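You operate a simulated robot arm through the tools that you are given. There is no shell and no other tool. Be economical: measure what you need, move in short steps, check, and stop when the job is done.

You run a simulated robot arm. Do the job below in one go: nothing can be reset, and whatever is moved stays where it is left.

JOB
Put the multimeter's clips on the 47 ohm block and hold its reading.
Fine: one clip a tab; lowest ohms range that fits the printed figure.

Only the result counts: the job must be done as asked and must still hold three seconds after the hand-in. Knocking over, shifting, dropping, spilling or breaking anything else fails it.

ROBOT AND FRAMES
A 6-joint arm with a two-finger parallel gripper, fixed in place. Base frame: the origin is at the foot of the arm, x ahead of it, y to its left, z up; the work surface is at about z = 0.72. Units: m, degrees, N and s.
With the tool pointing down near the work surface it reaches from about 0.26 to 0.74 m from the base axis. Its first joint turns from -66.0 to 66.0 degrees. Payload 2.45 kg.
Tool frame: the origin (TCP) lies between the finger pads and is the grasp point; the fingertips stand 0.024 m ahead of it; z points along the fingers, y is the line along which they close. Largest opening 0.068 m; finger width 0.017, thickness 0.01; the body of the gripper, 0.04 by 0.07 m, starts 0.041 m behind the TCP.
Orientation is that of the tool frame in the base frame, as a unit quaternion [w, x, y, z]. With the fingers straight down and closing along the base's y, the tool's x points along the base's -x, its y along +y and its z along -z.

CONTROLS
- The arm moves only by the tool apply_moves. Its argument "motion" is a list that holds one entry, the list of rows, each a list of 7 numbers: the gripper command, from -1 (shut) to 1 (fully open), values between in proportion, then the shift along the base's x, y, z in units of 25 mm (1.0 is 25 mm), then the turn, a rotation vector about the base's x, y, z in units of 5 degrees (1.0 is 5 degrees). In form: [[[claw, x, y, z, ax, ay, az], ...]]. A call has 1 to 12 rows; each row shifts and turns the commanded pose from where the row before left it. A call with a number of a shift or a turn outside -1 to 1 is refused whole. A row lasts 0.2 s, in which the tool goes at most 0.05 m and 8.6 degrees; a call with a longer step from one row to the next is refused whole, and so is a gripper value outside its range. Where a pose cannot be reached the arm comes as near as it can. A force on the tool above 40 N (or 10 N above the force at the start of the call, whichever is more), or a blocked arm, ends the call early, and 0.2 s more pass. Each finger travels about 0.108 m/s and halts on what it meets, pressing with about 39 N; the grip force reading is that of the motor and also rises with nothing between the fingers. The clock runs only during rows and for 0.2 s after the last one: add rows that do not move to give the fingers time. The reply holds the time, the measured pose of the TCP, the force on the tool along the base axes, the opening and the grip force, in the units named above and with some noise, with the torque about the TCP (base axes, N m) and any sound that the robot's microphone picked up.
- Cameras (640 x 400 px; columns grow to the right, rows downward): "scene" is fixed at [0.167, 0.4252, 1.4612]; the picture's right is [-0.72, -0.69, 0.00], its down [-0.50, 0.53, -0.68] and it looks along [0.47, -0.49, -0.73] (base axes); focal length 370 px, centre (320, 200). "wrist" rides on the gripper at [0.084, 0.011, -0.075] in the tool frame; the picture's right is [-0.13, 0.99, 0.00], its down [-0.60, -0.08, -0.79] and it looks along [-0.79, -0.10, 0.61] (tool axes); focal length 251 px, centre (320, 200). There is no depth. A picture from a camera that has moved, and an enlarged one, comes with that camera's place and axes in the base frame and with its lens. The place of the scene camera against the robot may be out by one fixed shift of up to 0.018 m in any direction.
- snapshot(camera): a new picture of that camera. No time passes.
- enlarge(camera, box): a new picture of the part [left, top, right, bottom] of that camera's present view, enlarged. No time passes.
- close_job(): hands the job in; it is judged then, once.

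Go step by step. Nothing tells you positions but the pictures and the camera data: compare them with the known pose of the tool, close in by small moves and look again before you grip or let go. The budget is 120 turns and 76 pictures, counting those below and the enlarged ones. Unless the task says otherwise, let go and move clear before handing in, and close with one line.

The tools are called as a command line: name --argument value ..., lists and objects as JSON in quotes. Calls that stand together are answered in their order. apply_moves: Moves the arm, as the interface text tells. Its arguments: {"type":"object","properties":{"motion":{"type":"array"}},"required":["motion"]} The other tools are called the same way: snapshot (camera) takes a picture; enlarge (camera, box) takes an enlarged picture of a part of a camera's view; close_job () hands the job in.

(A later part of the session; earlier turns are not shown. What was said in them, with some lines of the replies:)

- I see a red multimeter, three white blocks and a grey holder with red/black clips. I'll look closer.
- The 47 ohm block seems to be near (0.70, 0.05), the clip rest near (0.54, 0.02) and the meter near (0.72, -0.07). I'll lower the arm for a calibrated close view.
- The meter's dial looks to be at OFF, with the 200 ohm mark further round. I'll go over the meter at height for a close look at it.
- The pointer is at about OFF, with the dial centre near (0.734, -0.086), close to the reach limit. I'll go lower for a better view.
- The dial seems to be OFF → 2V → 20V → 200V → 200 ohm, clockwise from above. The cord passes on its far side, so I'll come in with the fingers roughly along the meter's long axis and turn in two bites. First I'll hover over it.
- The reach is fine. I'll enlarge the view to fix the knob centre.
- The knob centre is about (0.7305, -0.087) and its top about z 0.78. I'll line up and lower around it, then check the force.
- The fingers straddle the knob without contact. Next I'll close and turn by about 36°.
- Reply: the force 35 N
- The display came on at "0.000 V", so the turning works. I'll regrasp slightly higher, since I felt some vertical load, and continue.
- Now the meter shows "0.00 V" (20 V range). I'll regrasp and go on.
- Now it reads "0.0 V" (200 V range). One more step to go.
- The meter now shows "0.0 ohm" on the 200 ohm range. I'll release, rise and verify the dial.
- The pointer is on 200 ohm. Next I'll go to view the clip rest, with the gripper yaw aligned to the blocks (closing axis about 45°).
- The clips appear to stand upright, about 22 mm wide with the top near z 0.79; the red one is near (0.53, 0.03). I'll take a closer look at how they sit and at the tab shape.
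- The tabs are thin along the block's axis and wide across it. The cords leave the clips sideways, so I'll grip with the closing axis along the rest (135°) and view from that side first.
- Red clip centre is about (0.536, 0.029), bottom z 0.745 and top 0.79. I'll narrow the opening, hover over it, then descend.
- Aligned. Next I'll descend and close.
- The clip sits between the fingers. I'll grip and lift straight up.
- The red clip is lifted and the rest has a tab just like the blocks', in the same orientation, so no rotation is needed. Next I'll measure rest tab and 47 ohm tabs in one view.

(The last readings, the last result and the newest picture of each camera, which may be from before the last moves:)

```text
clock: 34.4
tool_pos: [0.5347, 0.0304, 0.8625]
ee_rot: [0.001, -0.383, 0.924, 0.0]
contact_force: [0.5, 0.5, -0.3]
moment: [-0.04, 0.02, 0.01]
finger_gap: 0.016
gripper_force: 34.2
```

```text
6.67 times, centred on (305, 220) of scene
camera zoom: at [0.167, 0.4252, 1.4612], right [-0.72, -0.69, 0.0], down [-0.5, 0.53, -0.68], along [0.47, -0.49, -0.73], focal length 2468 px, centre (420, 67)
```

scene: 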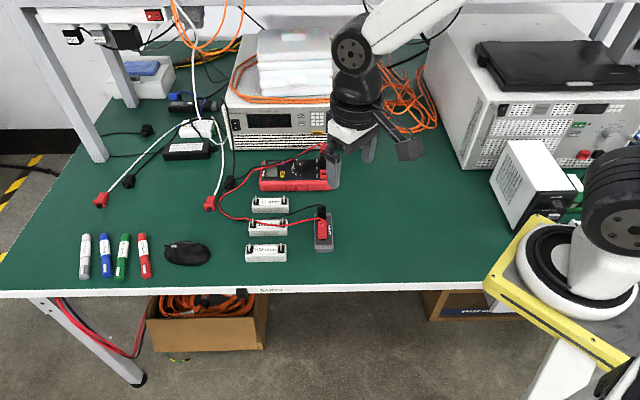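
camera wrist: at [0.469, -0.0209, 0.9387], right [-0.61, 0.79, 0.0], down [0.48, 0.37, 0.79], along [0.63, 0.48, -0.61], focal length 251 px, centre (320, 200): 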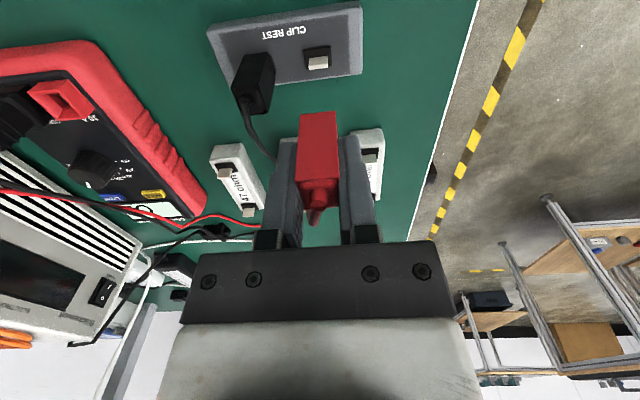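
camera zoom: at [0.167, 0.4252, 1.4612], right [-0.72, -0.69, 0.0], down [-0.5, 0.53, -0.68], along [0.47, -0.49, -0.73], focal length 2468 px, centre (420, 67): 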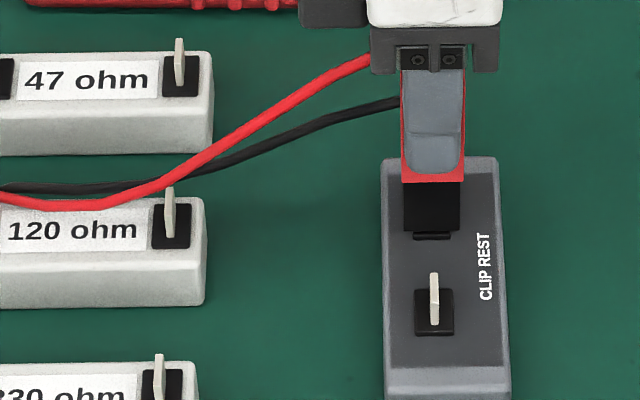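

The 47 ohm tabs should be near A (0.683, 0.018) and B (0.733, 0.068), with tips near z 0.762. I'll carry the red clip closer, offset to one side, and measure again.

apply_moves --motion '[[[-1, 0.77, 0.335, -0.07, 0, 0, 0], [-1, 0.77, 0.335, -0.07, 0, 0, 0], [-1, 0.77, 0.335, -0.07, 0, 0, 0], [-1, 0.77, 0.335, -0.07, 0, 0, 0], [-1, 0.77, 0.335, -0.07, 0, 0, 0], [-1, 0.77, 0.335, -0.07, 0, 0, 0], [-1, 0.77, 0.335, -0.07, 0, 0, 0], [-1, 0, 0, 0, 0, 0, 0]]]'

enlarge --camera "wrist" --box '[160, 0, 360, 160]'

snapshot --camera "scene"

```text
clock: 36.2
tool_pos: [0.6707, 0.0896, 0.8501]
ee_rot: [0.0, -0.382, 0.924, 0.0]
contact_force: [0.7, 0.3, -0.8]
moment: [0.02, -0.01, 0.05]
finger_gap: 0.016
gripper_force: 35.0
```

```text
2.50 times, centred on (260, 80) of wrist
camera zoom: at [0.6041, 0.0383, 0.925], right [-0.61, 0.79, 0.0], down [0.48, 0.37, 0.79], along [0.63, 0.48, -0.61], focal length 629 px, centre (470, 500)
```

zoom: 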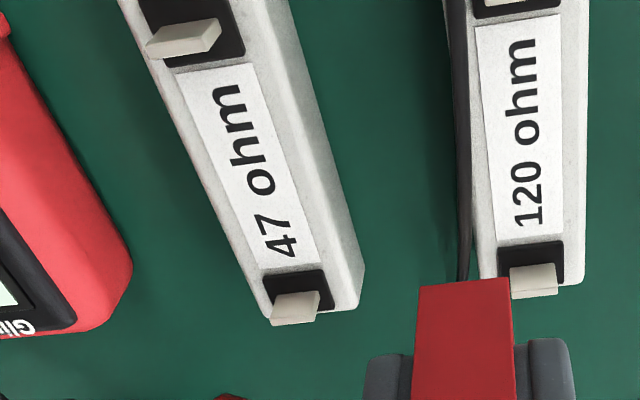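

```text
32 pictures are left
```

scene: 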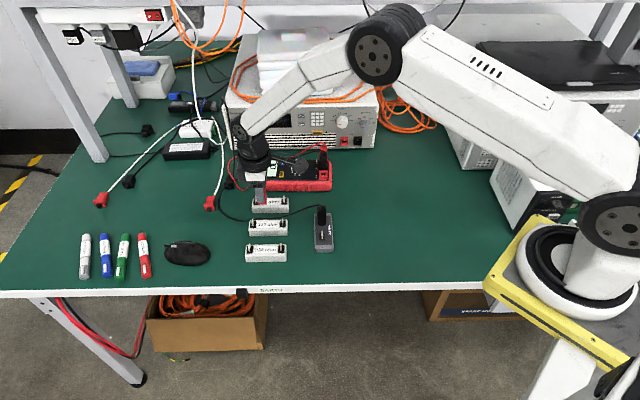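

Tab B comes out at about (0.7325, 0.0675), consistent between views. I'll hover the clip above it and check from the scene camera.

apply_moves --motion '[[[-1, 0.83, -0.27, 0, 0, 0, 0], [-1, 0.83, -0.27, 0, 0, 0, 0], [-1, 0.83, -0.27, 0, 0, 0, 0], [-1, 0, 0, -0.6, 0, 0, 0], [-1, 0, 0, -0.6, 0, 0, 0], [-1, 0, 0, 0, 0, 0, 0]]]'

enlarge --camera "scene" --box '[235, 170, 305, 220]'

enlarge --camera "wrist" --box '[240, 20, 400, 180]'

```text
clock: 37.6
tool_pos: [0.7331, 0.0699, 0.8189]
ee_rot: [0.0, -0.382, 0.924, 0.0]
contact_force: [-0.5, 0.8, -1.1]
moment: [0.02, -0.01, 0.03]
finger_gap: 0.0158
gripper_force: 35.1
```

```text
8.00 times, centred on (270, 195) of scene
camera zoom: at [0.167, 0.4252, 1.4612], right [-0.72, -0.69, 0.0], down [-0.5, 0.53, -0.68], along [0.47, -0.49, -0.73], focal length 2961 px, centre (720, 240)
```

zoom: 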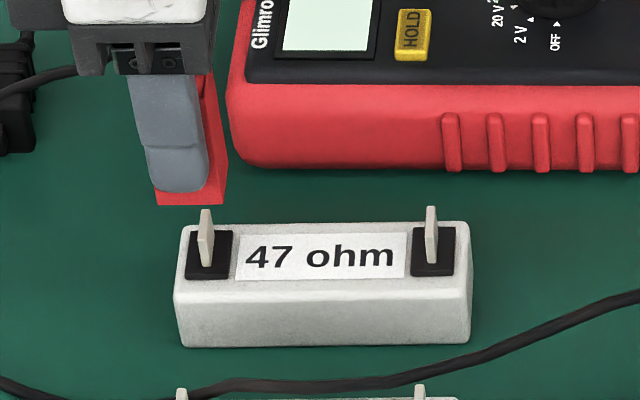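

```text
2.50 times, centred on (320, 100) of wrist
camera zoom: at [0.6665, 0.0172, 0.8943], right [-0.61, 0.79, 0.0], down [0.48, 0.37, 0.79], along [0.63, 0.48, -0.61], focal length 629 px, centre (320, 450)
```

zoom: 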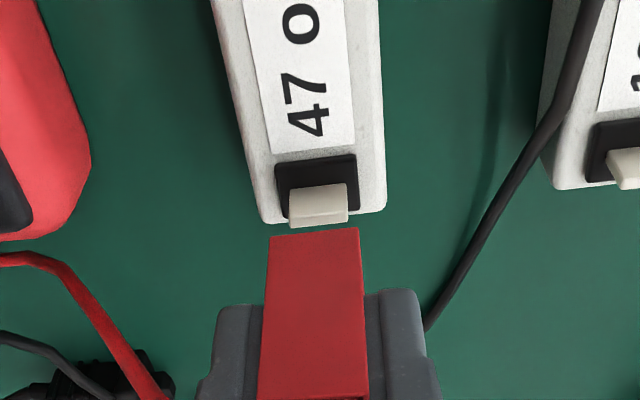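

The clip and tab line up to about 1 mm in both views. I'll push down slowly and watch the force.

apply_moves --motion '[[[-1, 0, 0, -0.3, 0, 0, 0], [-1, 0, 0, -0.3, 0, 0, 0], [-1, 0, 0, -0.2, 0, 0, 0], [-1, 0, 0, -0.2, 0, 0, 0], [-1, 0, 0, -0.2, 0, 0, 0], [-1, 0, 0, -0.2, 0, 0, 0], [-1, 0, 0, 0, 0, 0, 0]]]'

enlarge --camera "scene" --box '[235, 170, 305, 220]'

```text
clock: 39.2
tool_pos: [0.7356, 0.0686, 0.7885]
ee_rot: [0.003, -0.382, 0.924, 0.0]
contact_force: [-15.0, -2.3, 35.5]
moment: [-0.2, 0.67, -0.01]
finger_gap: 0.0159
gripper_force: 35.1
```

```text
8.00 times, centred on (270, 195) of scene
camera zoom: at [0.1658, 0.425, 1.4614], right [-0.72, -0.69, 0.0], down [-0.5, 0.53, -0.68], along [0.47, -0.49, -0.73], focal length 2961 px, centre (720, 240)
```

zoom: 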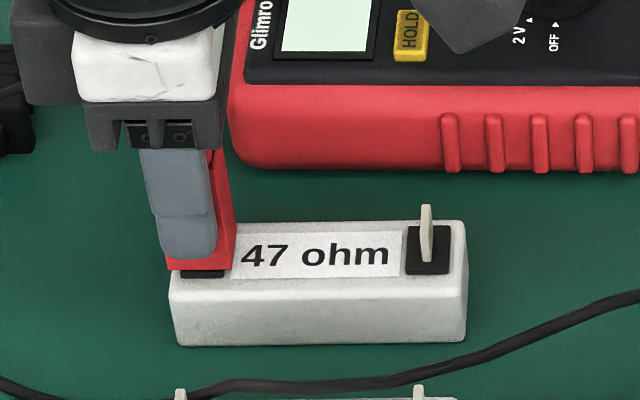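

The clip seems to be down on the tab with about 35 N. I'll relax, open and look.

apply_moves --motion '[[[-1, 0, 0, 0.1, 0, 0, 0], [-0.2, 0, 0, 0, 0, 0, 0], [0.1, 0, 0, 0, 0, 0, 0], [0.1, 0, 0, 0, 0, 0, 0]]]'

enlarge --camera "wrist" --box '[220, 40, 420, 220]'

```text
clock: 40.2
tool_pos: [0.7316, 0.0689, 0.7858]
ee_rot: [0.0, -0.382, 0.924, 0.001]
contact_force: [0.3, 0.2, -0.1]
moment: [0.05, 0.02, -0.04]
finger_gap: 0.0372
gripper_force: 0.1
```

```text
2.22 times, centred on (320, 130) of wrist
camera zoom: at [0.665, 0.017, 0.8618], right [-0.61, 0.79, 0.0], down [0.48, 0.37, 0.79], along [0.63, 0.48, -0.61], focal length 559 px, centre (320, 356)
```

zoom: 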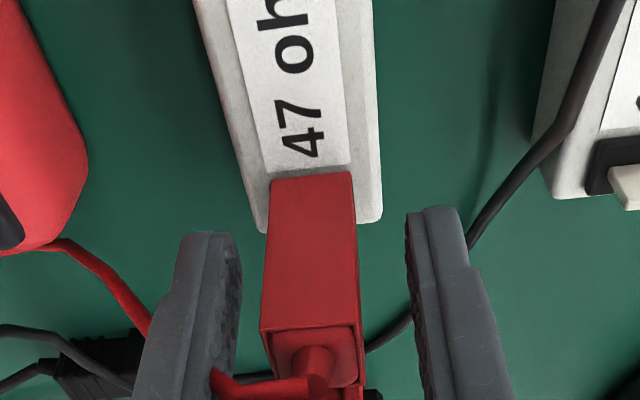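

The red clip stands on its own. I'll back off upward, check it, and go over the black clip at about (0.566, -0.002).

apply_moves --motion '[[[0.1, 0, 0, 0.5, 0, 0, 0], [0.1, 0, 0, 0.8, 0, 0, 0], [0.1, 0, 0, 1, 0, 0, 0], [0.1, -0.83, -0.355, 0, 0, 0, 0], [0.1, -0.83, -0.355, 0, 0, 0, 0], [0.1, -0.83, -0.355, 0, 0, 0, 0], [0.1, -0.83, -0.355, 0, 0, 0, 0], [0.1, -0.83, -0.355, 0, 0, 0, 0], [0.1, -0.83, -0.355, 0, 0, 0, 0], [0.1, -0.83, -0.355, 0, 0, 0, 0], [0.1, -0.83, -0.355, 0, 0, 0, 0], [0.1, 0, 0, 0, 0, 0, 0]]]'

snapshot --camera "wrist"

enlarge --camera "scene" --box '[235, 150, 345, 250]'

```text
clock: 42.8
tool_pos: [0.5661, -0.0043, 0.8462]
ee_rot: [-0.001, -0.383, 0.924, 0.0]
contact_force: [-0.3, -0.1, 0.7]
moment: [0.04, 0.01, 0.01]
finger_gap: 0.0373
gripper_force: 0.1
```

```text
27 pictures are left
camera wrist: at [0.4996, -0.0549, 0.9205], right [-0.61, 0.79, 0.0], down [0.48, 0.37, 0.79], along [0.63, 0.48, -0.61], focal length 251 px, centre (320, 200)
```

wrist: 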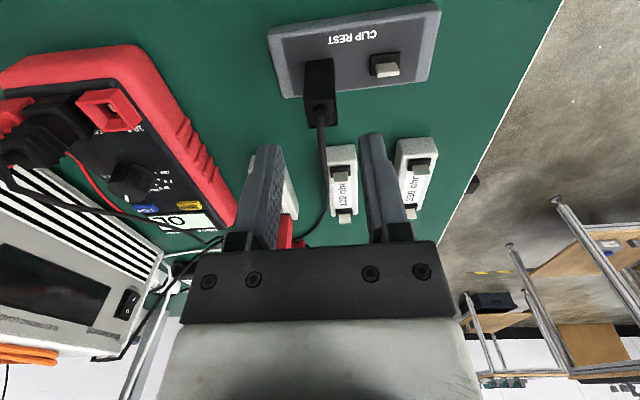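

```text
4.00 times, centred on (290, 200) of scene
camera zoom: at [0.167, 0.4252, 1.4612], right [-0.72, -0.69, 0.0], down [-0.5, 0.53, -0.68], along [0.47, -0.49, -0.73], focal length 1480 px, centre (440, 200)
```

zoom: 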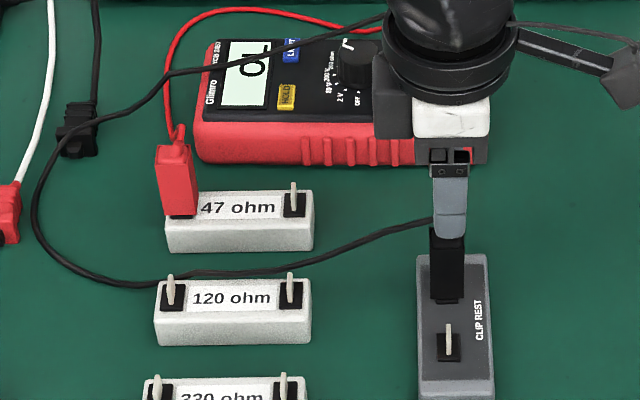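

The display shows "OL", as expected with one clip on. I'm aligned over the black clip and will descend.

apply_moves --motion '[[[0.1, -0.02, 0.02, -0.8, 0, 0, 0], [0.1, 0, 0, -0.8, 0, 0, 0], [0.1, 0, 0, -0.9, 0, 0, 0], [0.1, 0, 0, 0, 0, 0, 0]]]'

enlarge --camera "wrist" --box '[220, 40, 420, 220]'

```text
clock: 43.8
tool_pos: [0.5661, -0.0047, 0.781]
ee_rot: [0.0, -0.383, 0.924, 0.0]
contact_force: [0.7, 0.5, -0.2]
moment: [-0.03, -0.05, 0.0]
finger_gap: 0.0375
gripper_force: 0.1
```

```text
2.22 times, centred on (320, 130) of wrist
camera zoom: at [0.4996, -0.0554, 0.8568], right [-0.61, 0.79, 0.0], down [0.48, 0.37, 0.79], along [0.63, 0.48, -0.61], focal length 559 px, centre (320, 356)
```

zoom: 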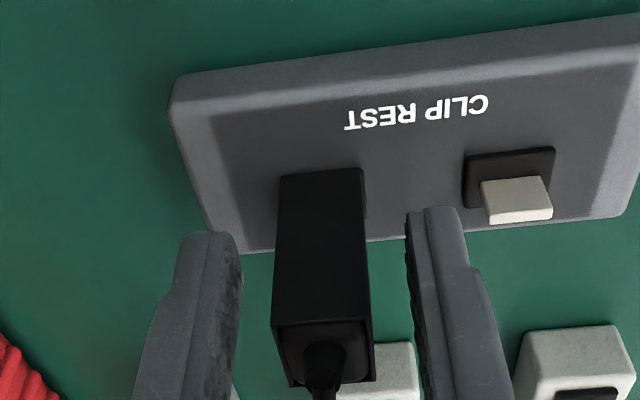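

apply_moves --motion '[[[-1, 0, 0, 0.1, 0, 0, 0], [-1, 0, 0, 0, 0, 0, 0], [-1, 0, 0, 0, 0, 0, 0], [-1, 0, 0, 0.4, 0, 0, 0], [-1, 0, 0, 0.6, 0, 0, 0], [-1, 0, 0, 0.8, 0, 0, 0], [-1, 0, 0, 0.8, 0, 0, 0], [-1, 0, 0, 0.6, 0, 0, 0], [-1, 0, 0, 0, 0, 0, 0]]]'

enlarge --camera "wrist" --box '[195, 0, 355, 200]'

```text
clock: 45.8
tool_pos: [0.5655, -0.001, 0.8647]
ee_rot: [0.0, -0.382, 0.924, 0.0]
contact_force: [-0.6, -0.6, -0.3]
moment: [0.03, -0.01, 0.01]
finger_gap: 0.0158
gripper_force: 34.6
```

```text
2.00 times, centred on (275, 100) of wrist
camera zoom: at [0.4993, -0.0531, 0.9406], right [-0.61, 0.79, 0.0], down [0.48, 0.37, 0.79], along [0.63, 0.48, -0.61], focal length 503 px, centre (410, 400)
```

zoom: 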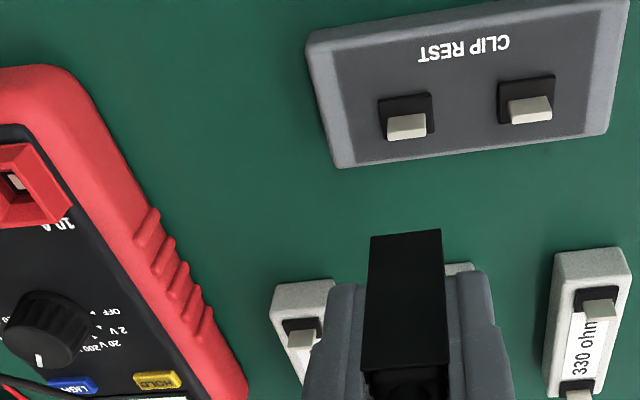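

The black clip is free with the same offset in the fingers as the red one. I'll move to a side vantage near tab A to measure.

apply_moves --motion '[[[-1, 0.73, 0.53, -0.1, 0, 0, 0], [-1, 0.73, 0.53, -0.1, 0, 0, 0], [-1, 0.73, 0.53, -0.1, 0, 0, 0], [-1, 0, 0, 0, 0, 0, 0]]]'

enlarge --camera "wrist" --box '[160, 40, 360, 220]'

```text
clock: 46.8
tool_pos: [0.6207, 0.039, 0.8553]
ee_rot: [0.001, -0.383, 0.924, 0.0]
contact_force: [0.6, 0.0, -0.7]
moment: [0.0, 0.0, 0.02]
finger_gap: 0.016
gripper_force: 35.2
```

```text
2.22 times, centred on (260, 130) of wrist
camera zoom: at [0.5539, -0.0128, 0.9318], right [-0.61, 0.79, 0.0], down [0.48, 0.37, 0.79], along [0.63, 0.48, -0.61], focal length 559 px, centre (453, 356)
```

zoom: 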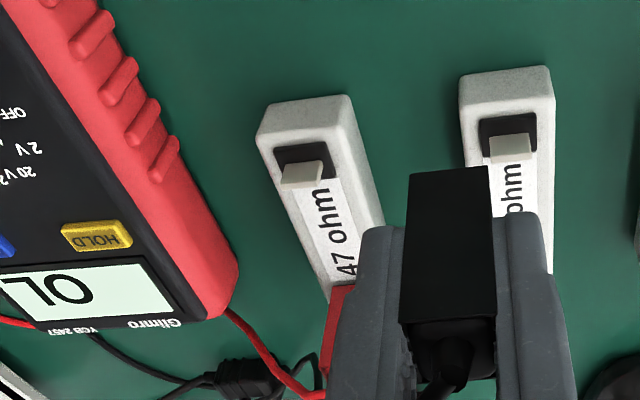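

Tab A is near (0.684, 0.017). I'll hover over it and verify.

apply_moves --motion '[[[-1, 0.837, -0.27, 0, 0, 0, 0], [-1, 0.837, -0.27, 0, 0, 0, 0], [-1, 0.837, -0.27, 0, 0, 0, 0], [-1, 0, 0, -0.7, 0, 0, 0], [-1, 0, 0, -0.7, 0, 0, 0], [-1, 0, 0, 0, 0, 0, 0]]]'

enlarge --camera "wrist" --box '[240, 20, 400, 180]'

enlarge --camera "scene" --box '[235, 170, 305, 220]'

```text
clock: 48.2
tool_pos: [0.6847, 0.0171, 0.8205]
ee_rot: [0.0, -0.382, 0.924, 0.0]
contact_force: [0.3, -0.1, 1.4]
moment: [0.0, 0.0, 0.01]
finger_gap: 0.0161
gripper_force: 34.6
```

```text
2.50 times, centred on (320, 100) of wrist
camera zoom: at [0.6181, -0.0346, 0.8964], right [-0.61, 0.79, 0.0], down [0.48, 0.37, 0.79], along [0.63, 0.48, -0.61], focal length 629 px, centre (320, 450)
```

zoom: 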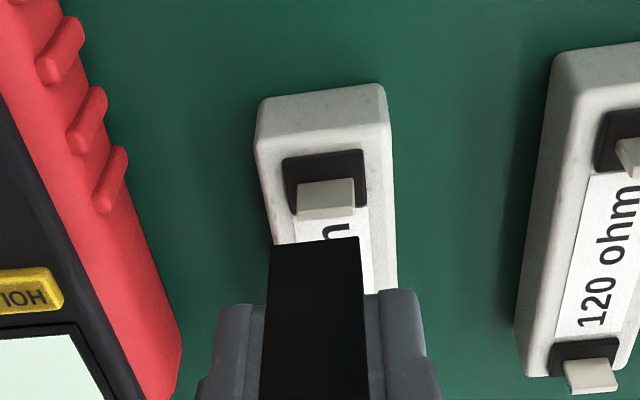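

```text
8.00 times, centred on (270, 195) of scene
camera zoom: at [0.167, 0.4252, 1.4612], right [-0.72, -0.69, 0.0], down [-0.5, 0.53, -0.68], along [0.47, -0.49, -0.73], focal length 2961 px, centre (720, 240)
```

zoom: 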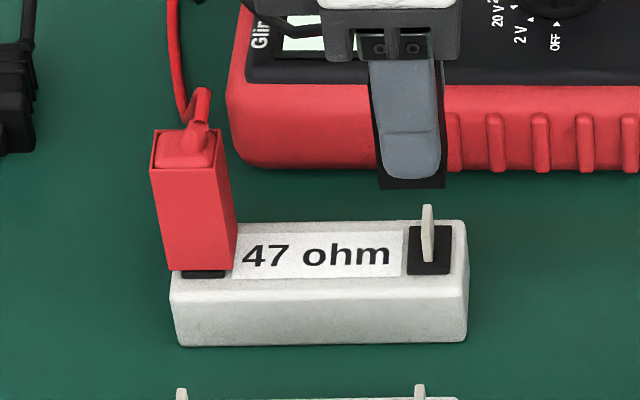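

The scene view suggests the clip is about 1.5 mm too far toward the red clip, and the wrist view shows a small lateral offset. I'll correct, lower a little and recheck.

apply_moves --motion '[[[-1, -0.085, 0.0, 0, 0, 0, 0], [-1, 0, 0, -0.25, 0, 0, 0], [-1, 0, 0, -0.25, 0, 0, 0], [-1, 0, 0, 0, 0, 0, 0]]]'

enlarge --camera "scene" --box '[265, 175, 305, 210]'

enlarge --camera "wrist" --box '[270, 40, 370, 140]'

```text
clock: 49.2
tool_pos: [0.6811, 0.0173, 0.8103]
ee_rot: [-0.001, -0.383, 0.924, -0.001]
contact_force: [-0.3, 0.4, -0.4]
moment: [-0.02, -0.02, -0.03]
finger_gap: 0.0161
gripper_force: 34.4
```

```text
11.43 times, centred on (285, 192) of scene
camera zoom: at [0.167, 0.4252, 1.4612], right [-0.72, -0.69, 0.0], down [-0.5, 0.53, -0.68], along [0.47, -0.49, -0.73], focal length 4230 px, centre (720, 286)
```

zoom: 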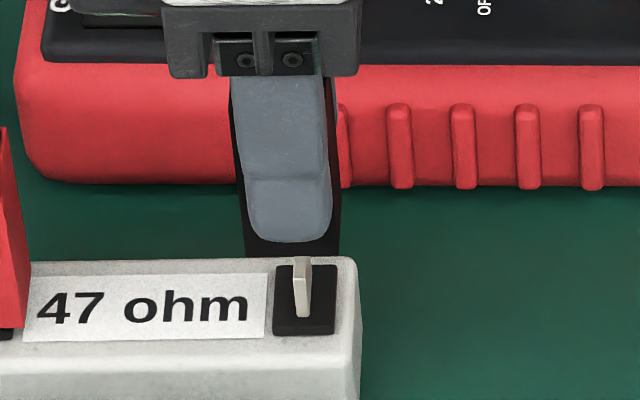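

```text
4.00 times, centred on (320, 90) of wrist
camera zoom: at [0.6151, -0.0339, 0.8854], right [-0.61, 0.79, 0.0], down [0.48, 0.37, 0.79], along [0.63, 0.48, -0.61], focal length 1006 px, centre (320, 640)
```

zoom: 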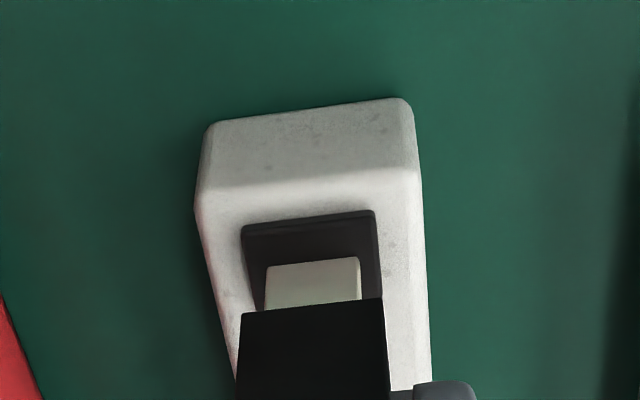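

Now aligned in both views. I'll press down slowly.

apply_moves --motion '[[[-1, 0, 0, -0.2, 0, 0, 0], [-1, 0, 0, -0.2, 0, 0, 0], [-1, 0, 0, -0.2, 0, 0, 0], [-1, 0, 0, -0.2, 0, 0, 0], [-1, 0, 0, -0.15, 0, 0, 0], [-1, 0, 0, 0, 0, 0, 0]]]'

enlarge --camera "scene" --box '[235, 140, 335, 220]'

```text
clock: 50.6
tool_pos: [0.6819, 0.018, 0.7882]
ee_rot: [0.002, -0.383, 0.924, 0.0]
contact_force: [-10.9, -1.5, 21.0]
moment: [0.05, 0.27, 0.04]
finger_gap: 0.0161
gripper_force: 35.0
```

```text
5.00 times, centred on (285, 180) of scene
camera zoom: at [0.1663, 0.4252, 1.4613], right [-0.72, -0.69, 0.0], down [-0.5, 0.53, -0.68], along [0.47, -0.49, -0.73], focal length 1851 px, centre (495, 300)
```

zoom: 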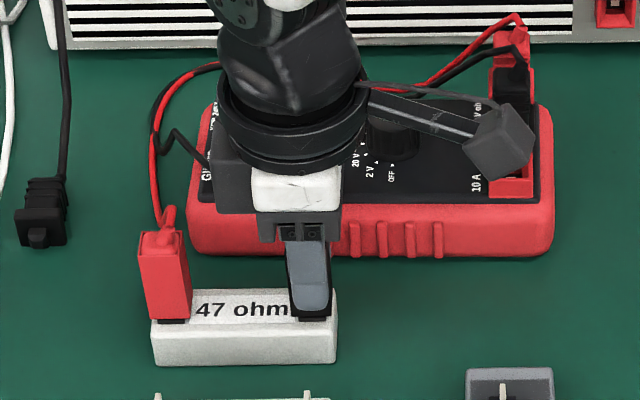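

apply_moves --motion '[[[-1, 0, 0, -0.08, 0, 0, 0], [-1, 0, 0, -0.04, 0, 0, 0], [-1, 0, 0, 0, 0, 0, 0]]]'

apply_moves --motion '[[[-1, 0, 0, 0.1, 0, 0, 0], [-0.2, 0, 0, 0, 0, 0, 0], [0.1, 0, 0, 0, 0, 0, 0], [0.1, 0, 0, 0, 0, 0, 0], [0.1, 0, 0, 0.5, 0, 0, 0], [0.1, 0, 0, 0.8, 0, 0, 0], [0.1, 0, 0, 1, 0, 0, 0], [0.1, -0.5, -0.6, 1, 0, 0, 0], [0.1, -0.8, -0.8, 0, 0, 0, 0], [0.1, -0.8, -0.8, 0, 0, 0, 0], [0.1, -0.5, -0.5, 0, 0, 0, 0]]]'

enlarge --camera "scene" --box '[235, 140, 335, 220]'

```text
clock: 51.0
tool_pos: [0.6839, 0.0163, 0.7881]
ee_rot: [0.002, -0.383, 0.924, 0.0]
contact_force: [-1.9, 1.0, 5.9]
moment: [0.0, 0.04, 0.04]
finger_gap: 0.016
gripper_force: 35.1
stopped in row 2: the force on the tool passed its limit at 42 N (the readings are from after the stop); the commanded pose is now the measured one
```

```text
clock: 53.4
tool_pos: [0.6175, -0.0514, 0.8737]
ee_rot: [0.0, -0.382, 0.924, 0.0]
contact_force: [-0.4, 0.5, 0.4]
moment: [0.05, 0.0, 0.0]
finger_gap: 0.0374
gripper_force: 0.2
```

```text
5.00 times, centred on (285, 180) of scene
camera zoom: at [0.167, 0.4252, 1.4613], right [-0.72, -0.69, 0.0], down [-0.5, 0.53, -0.68], along [0.47, -0.49, -0.73], focal length 1851 px, centre (495, 300)
```

zoom: 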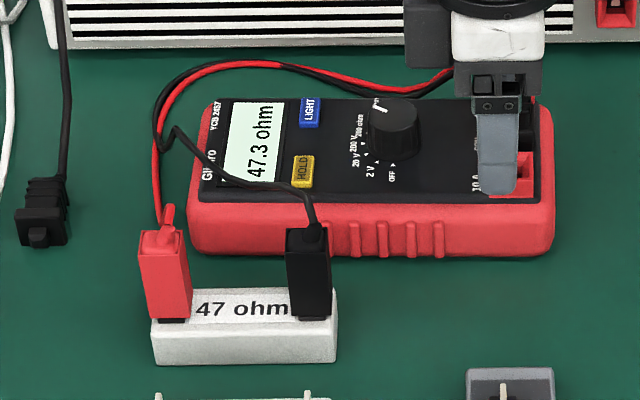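

The meter reads 47.3 ohm with one clip on each tab. Last is the HOLD button: I'll close the fingers and view it near (0.750, -0.033).

apply_moves --motion '[[[-1, 0.82, -0.24, -0.2, 0, 0, 0], [-1, 0.82, -0.24, -0.2, 0, 0, 0], [-1, 0.82, -0.24, -0.2, 0, 0, 0], [-1, 0.82, -0.24, -0.2, 0, 0, 0], [-1, 0, 0, 0, 0, 0, 0]]]'

snapshot --camera "wrist"

```text
clock: 54.6
tool_pos: [0.6999, -0.0758, 0.8526]
ee_rot: [-0.001, -0.383, 0.924, 0.0]
contact_force: [-0.3, 0.2, -0.9]
moment: [-0.02, 0.02, 0.01]
finger_gap: 0.0
gripper_force: 24.0
```

```text
16 pictures are left
camera wrist: at [0.6324, -0.1262, 0.9281], right [-0.61, 0.79, 0.0], down [0.48, 0.37, 0.79], along [0.63, 0.48, -0.61], focal length 251 px, centre (320, 200)
```

wrist: 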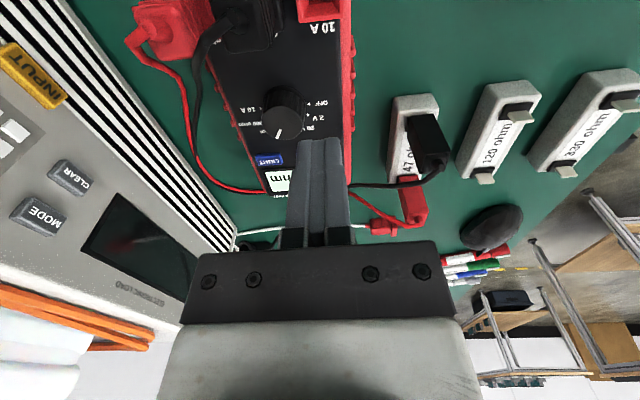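

apply_moves --motion '[[[-1, 0.8, -0.8, 0, 0, 0, 0], [-1, 0.2, -0.4, 0, 0, 0, 0], [-1, 0, 0, 0, 0, 0, 0]]]'

enlarge --camera "wrist" --box '[240, 60, 440, 220]'

```text
clock: 55.4
tool_pos: [0.7226, -0.1065, 0.8526]
ee_rot: [0.0, -0.383, 0.924, 0.0]
contact_force: [0.1, 0.6, -0.5]
moment: [-0.01, 0.01, -0.02]
finger_gap: 0.0001
gripper_force: 23.4
```

```text
2.50 times, centred on (340, 140) of wrist
camera zoom: at [0.6573, -0.1576, 0.928], right [-0.61, 0.79, 0.0], down [0.48, 0.37, 0.79], along [0.63, 0.48, -0.61], focal length 629 px, centre (270, 350)
```

zoom: 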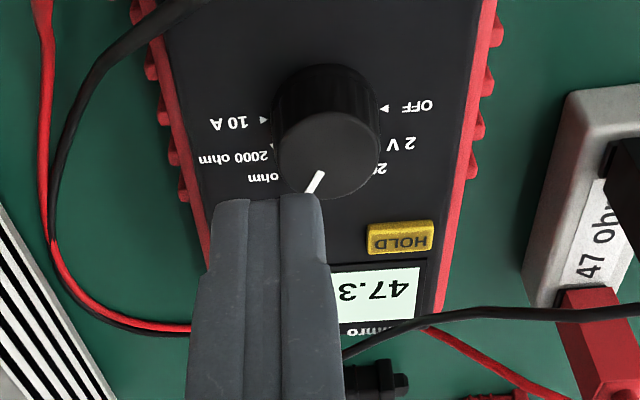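

HOLD is at about (0.749, -0.032); the next dial label is "2000 ohm", so 200 ohm is the right range. I'll hover over the button with closed fingers, straight down.

apply_moves --motion '[[[-1, 0.26, 0.72, -0.3, 0, 0, 0], [-1, 0.26, 0.72, -0.3, 0, 0, 0], [-1, 0.26, 0.73, -0.3, 0, 0, 0], [-1, 0.25, 0.73, -0.3, 0, 0, 0], [-1, 0, 0, 0, 0, 0, 0]]]'

enlarge --camera "wrist" --box '[220, 60, 420, 220]'

enlarge --camera "scene" --box '[245, 130, 325, 200]'

```text
clock: 56.6
tool_pos: [0.7511, -0.0314, 0.8213]
ee_rot: [0.0, -0.383, 0.924, 0.0]
contact_force: [1.6, -0.4, 0.8]
moment: [-0.01, -0.02, 0.0]
finger_gap: 0.0
gripper_force: 23.2
```

```text
2.50 times, centred on (320, 140) of wrist
camera zoom: at [0.6844, -0.0828, 0.897], right [-0.61, 0.79, 0.0], down [0.48, 0.37, 0.79], along [0.63, 0.48, -0.61], focal length 629 px, centre (320, 350)
```

zoom: 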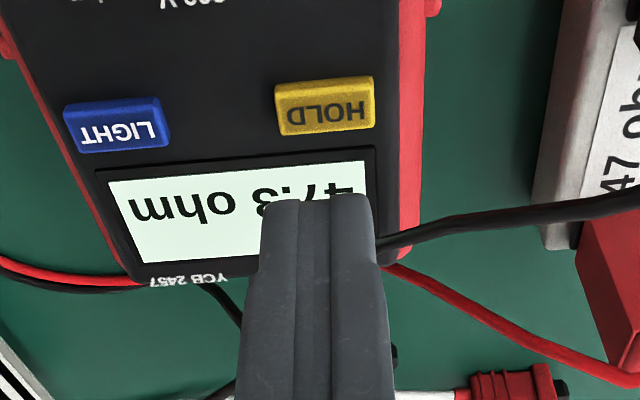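

```text
5.71 times, centred on (285, 165) of scene
camera zoom: at [0.167, 0.4252, 1.4612], right [-0.72, -0.69, 0.0], down [-0.5, 0.53, -0.68], along [0.47, -0.49, -0.73], focal length 2115 px, centre (520, 400)
```

zoom: 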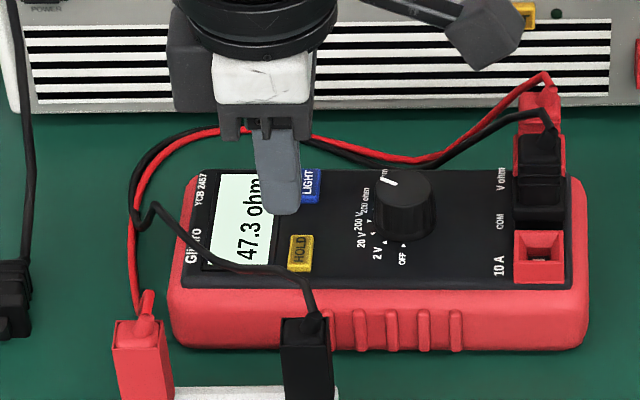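

I'm within reach and need a ~4 mm correction toward the dial side; then I'll lower to just above the button.

apply_moves --motion '[[[-1, -0.18, -0.14, 0, 0, 0, 0], [-1, 0, 0, -0.5, 0, 0, 0], [-1, 0, 0, -0.4, 0, 0, 0], [-1, 0, 0, 0, 0, 0, 0]]]'

enlarge --camera "wrist" --box '[220, 60, 420, 220]'

enlarge --camera "scene" --box '[245, 130, 325, 200]'

```text
clock: 57.6
tool_pos: [0.7458, -0.0355, 0.8007]
ee_rot: [0.002, -0.382, 0.924, -0.001]
contact_force: [0.2, 0.5, 0.3]
moment: [-0.03, 0.02, 0.0]
finger_gap: 0.0
gripper_force: 23.5
```

```text
2.50 times, centred on (320, 140) of wrist
camera zoom: at [0.6792, -0.0872, 0.875], right [-0.61, 0.79, 0.0], down [0.48, 0.37, 0.79], along [0.63, 0.48, -0.61], focal length 629 px, centre (320, 350)
```

zoom: 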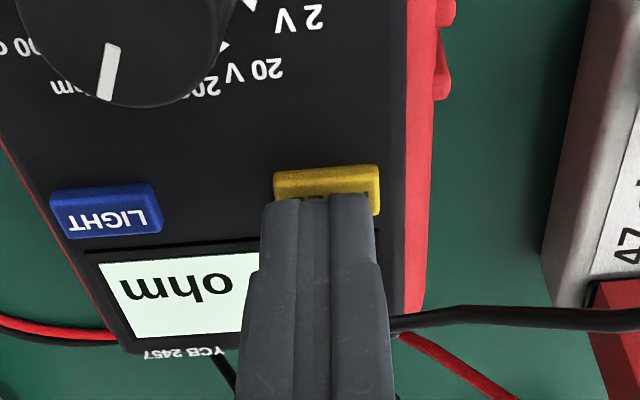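

```text
5.71 times, centred on (285, 165) of scene
camera zoom: at [0.167, 0.4252, 1.4612], right [-0.72, -0.69, 0.0], down [-0.5, 0.53, -0.68], along [0.47, -0.49, -0.73], focal length 2115 px, centre (520, 400)
```

zoom: 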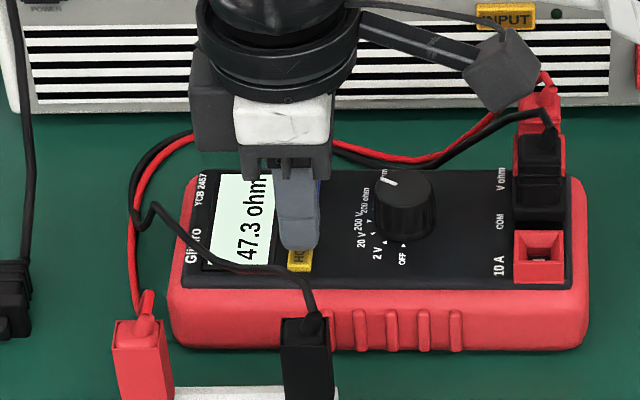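

apply_moves --motion '[[[-1, 0, 0, -0.2, 0, 0, 0], [-1, 0, 0, -0.1, 0, 0, 0], [-1, 0, 0, -0.08, 0, 0, 0], [-1, 0, 0, 0, 0, 0, 0]]]'

```text
clock: 58.6
tool_pos: [0.7424, -0.0358, 0.7913]
ee_rot: [0.002, -0.382, 0.924, -0.001]
contact_force: [3.0, -0.1, 5.2]
moment: [0.03, -0.06, -0.01]
finger_gap: 0.0
gripper_force: 23.7
heard: click
```

I heard a click. I'll lift straight up and check the display.

apply_moves --motion '[[[-1, 0, 0, 0.4, 0, 0, 0], [-1, 0, 0, 0.8, 0, 0, 0], [-1, 0, 0, 1, 0, 0, 0], [-1, -0.6, -0.5, 1, 0, 0, 0], [-1, -0.8, -0.6, 0.8, 0, 0, 0], [-1, -0.8, -0.6, 0, 0, 0, 0], [-1, -0.8, -0.6, 0, 0, 0, 0], [-1, 0, 0, 0, 0, 0, 0]]]'

enlarge --camera "scene" --box '[245, 140, 325, 220]'

snapshot --camera "scene"

```text
clock: 60.4
tool_pos: [0.6707, -0.0927, 0.8888]
ee_rot: [0.0, -0.383, 0.924, 0.0]
contact_force: [0.4, -0.1, 1.0]
moment: [0.02, -0.01, 0.02]
finger_gap: 0.0002
gripper_force: 23.7
```

```text
5.00 times, centred on (285, 180) of scene
camera zoom: at [0.167, 0.4252, 1.4612], right [-0.72, -0.69, 0.0], down [-0.5, 0.53, -0.68], along [0.47, -0.49, -0.73], focal length 1851 px, centre (495, 300)
```

zoom: 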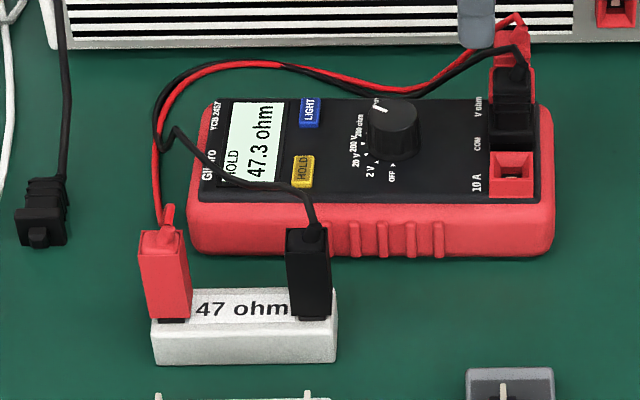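

```text
9 pictures are left
```

scene: 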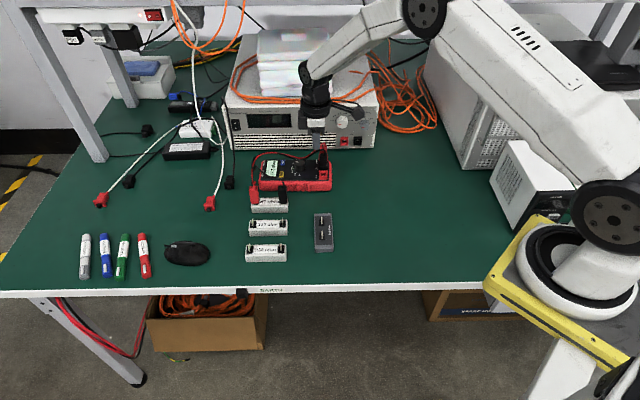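

The display shows "HOLD 47.3 ohm" on the 200 ohm range. One clip sits on each tab, the other blocks look where they were and the arm is clear, so I'm handing in.

close_job

```text
The job is handed in.
```

The clips are on the 47 ohm block, one per tab, and the meter is holding 47.3 ohm on the 200 ohm range; placing things nudged the meter and the block by a millimetre or two.
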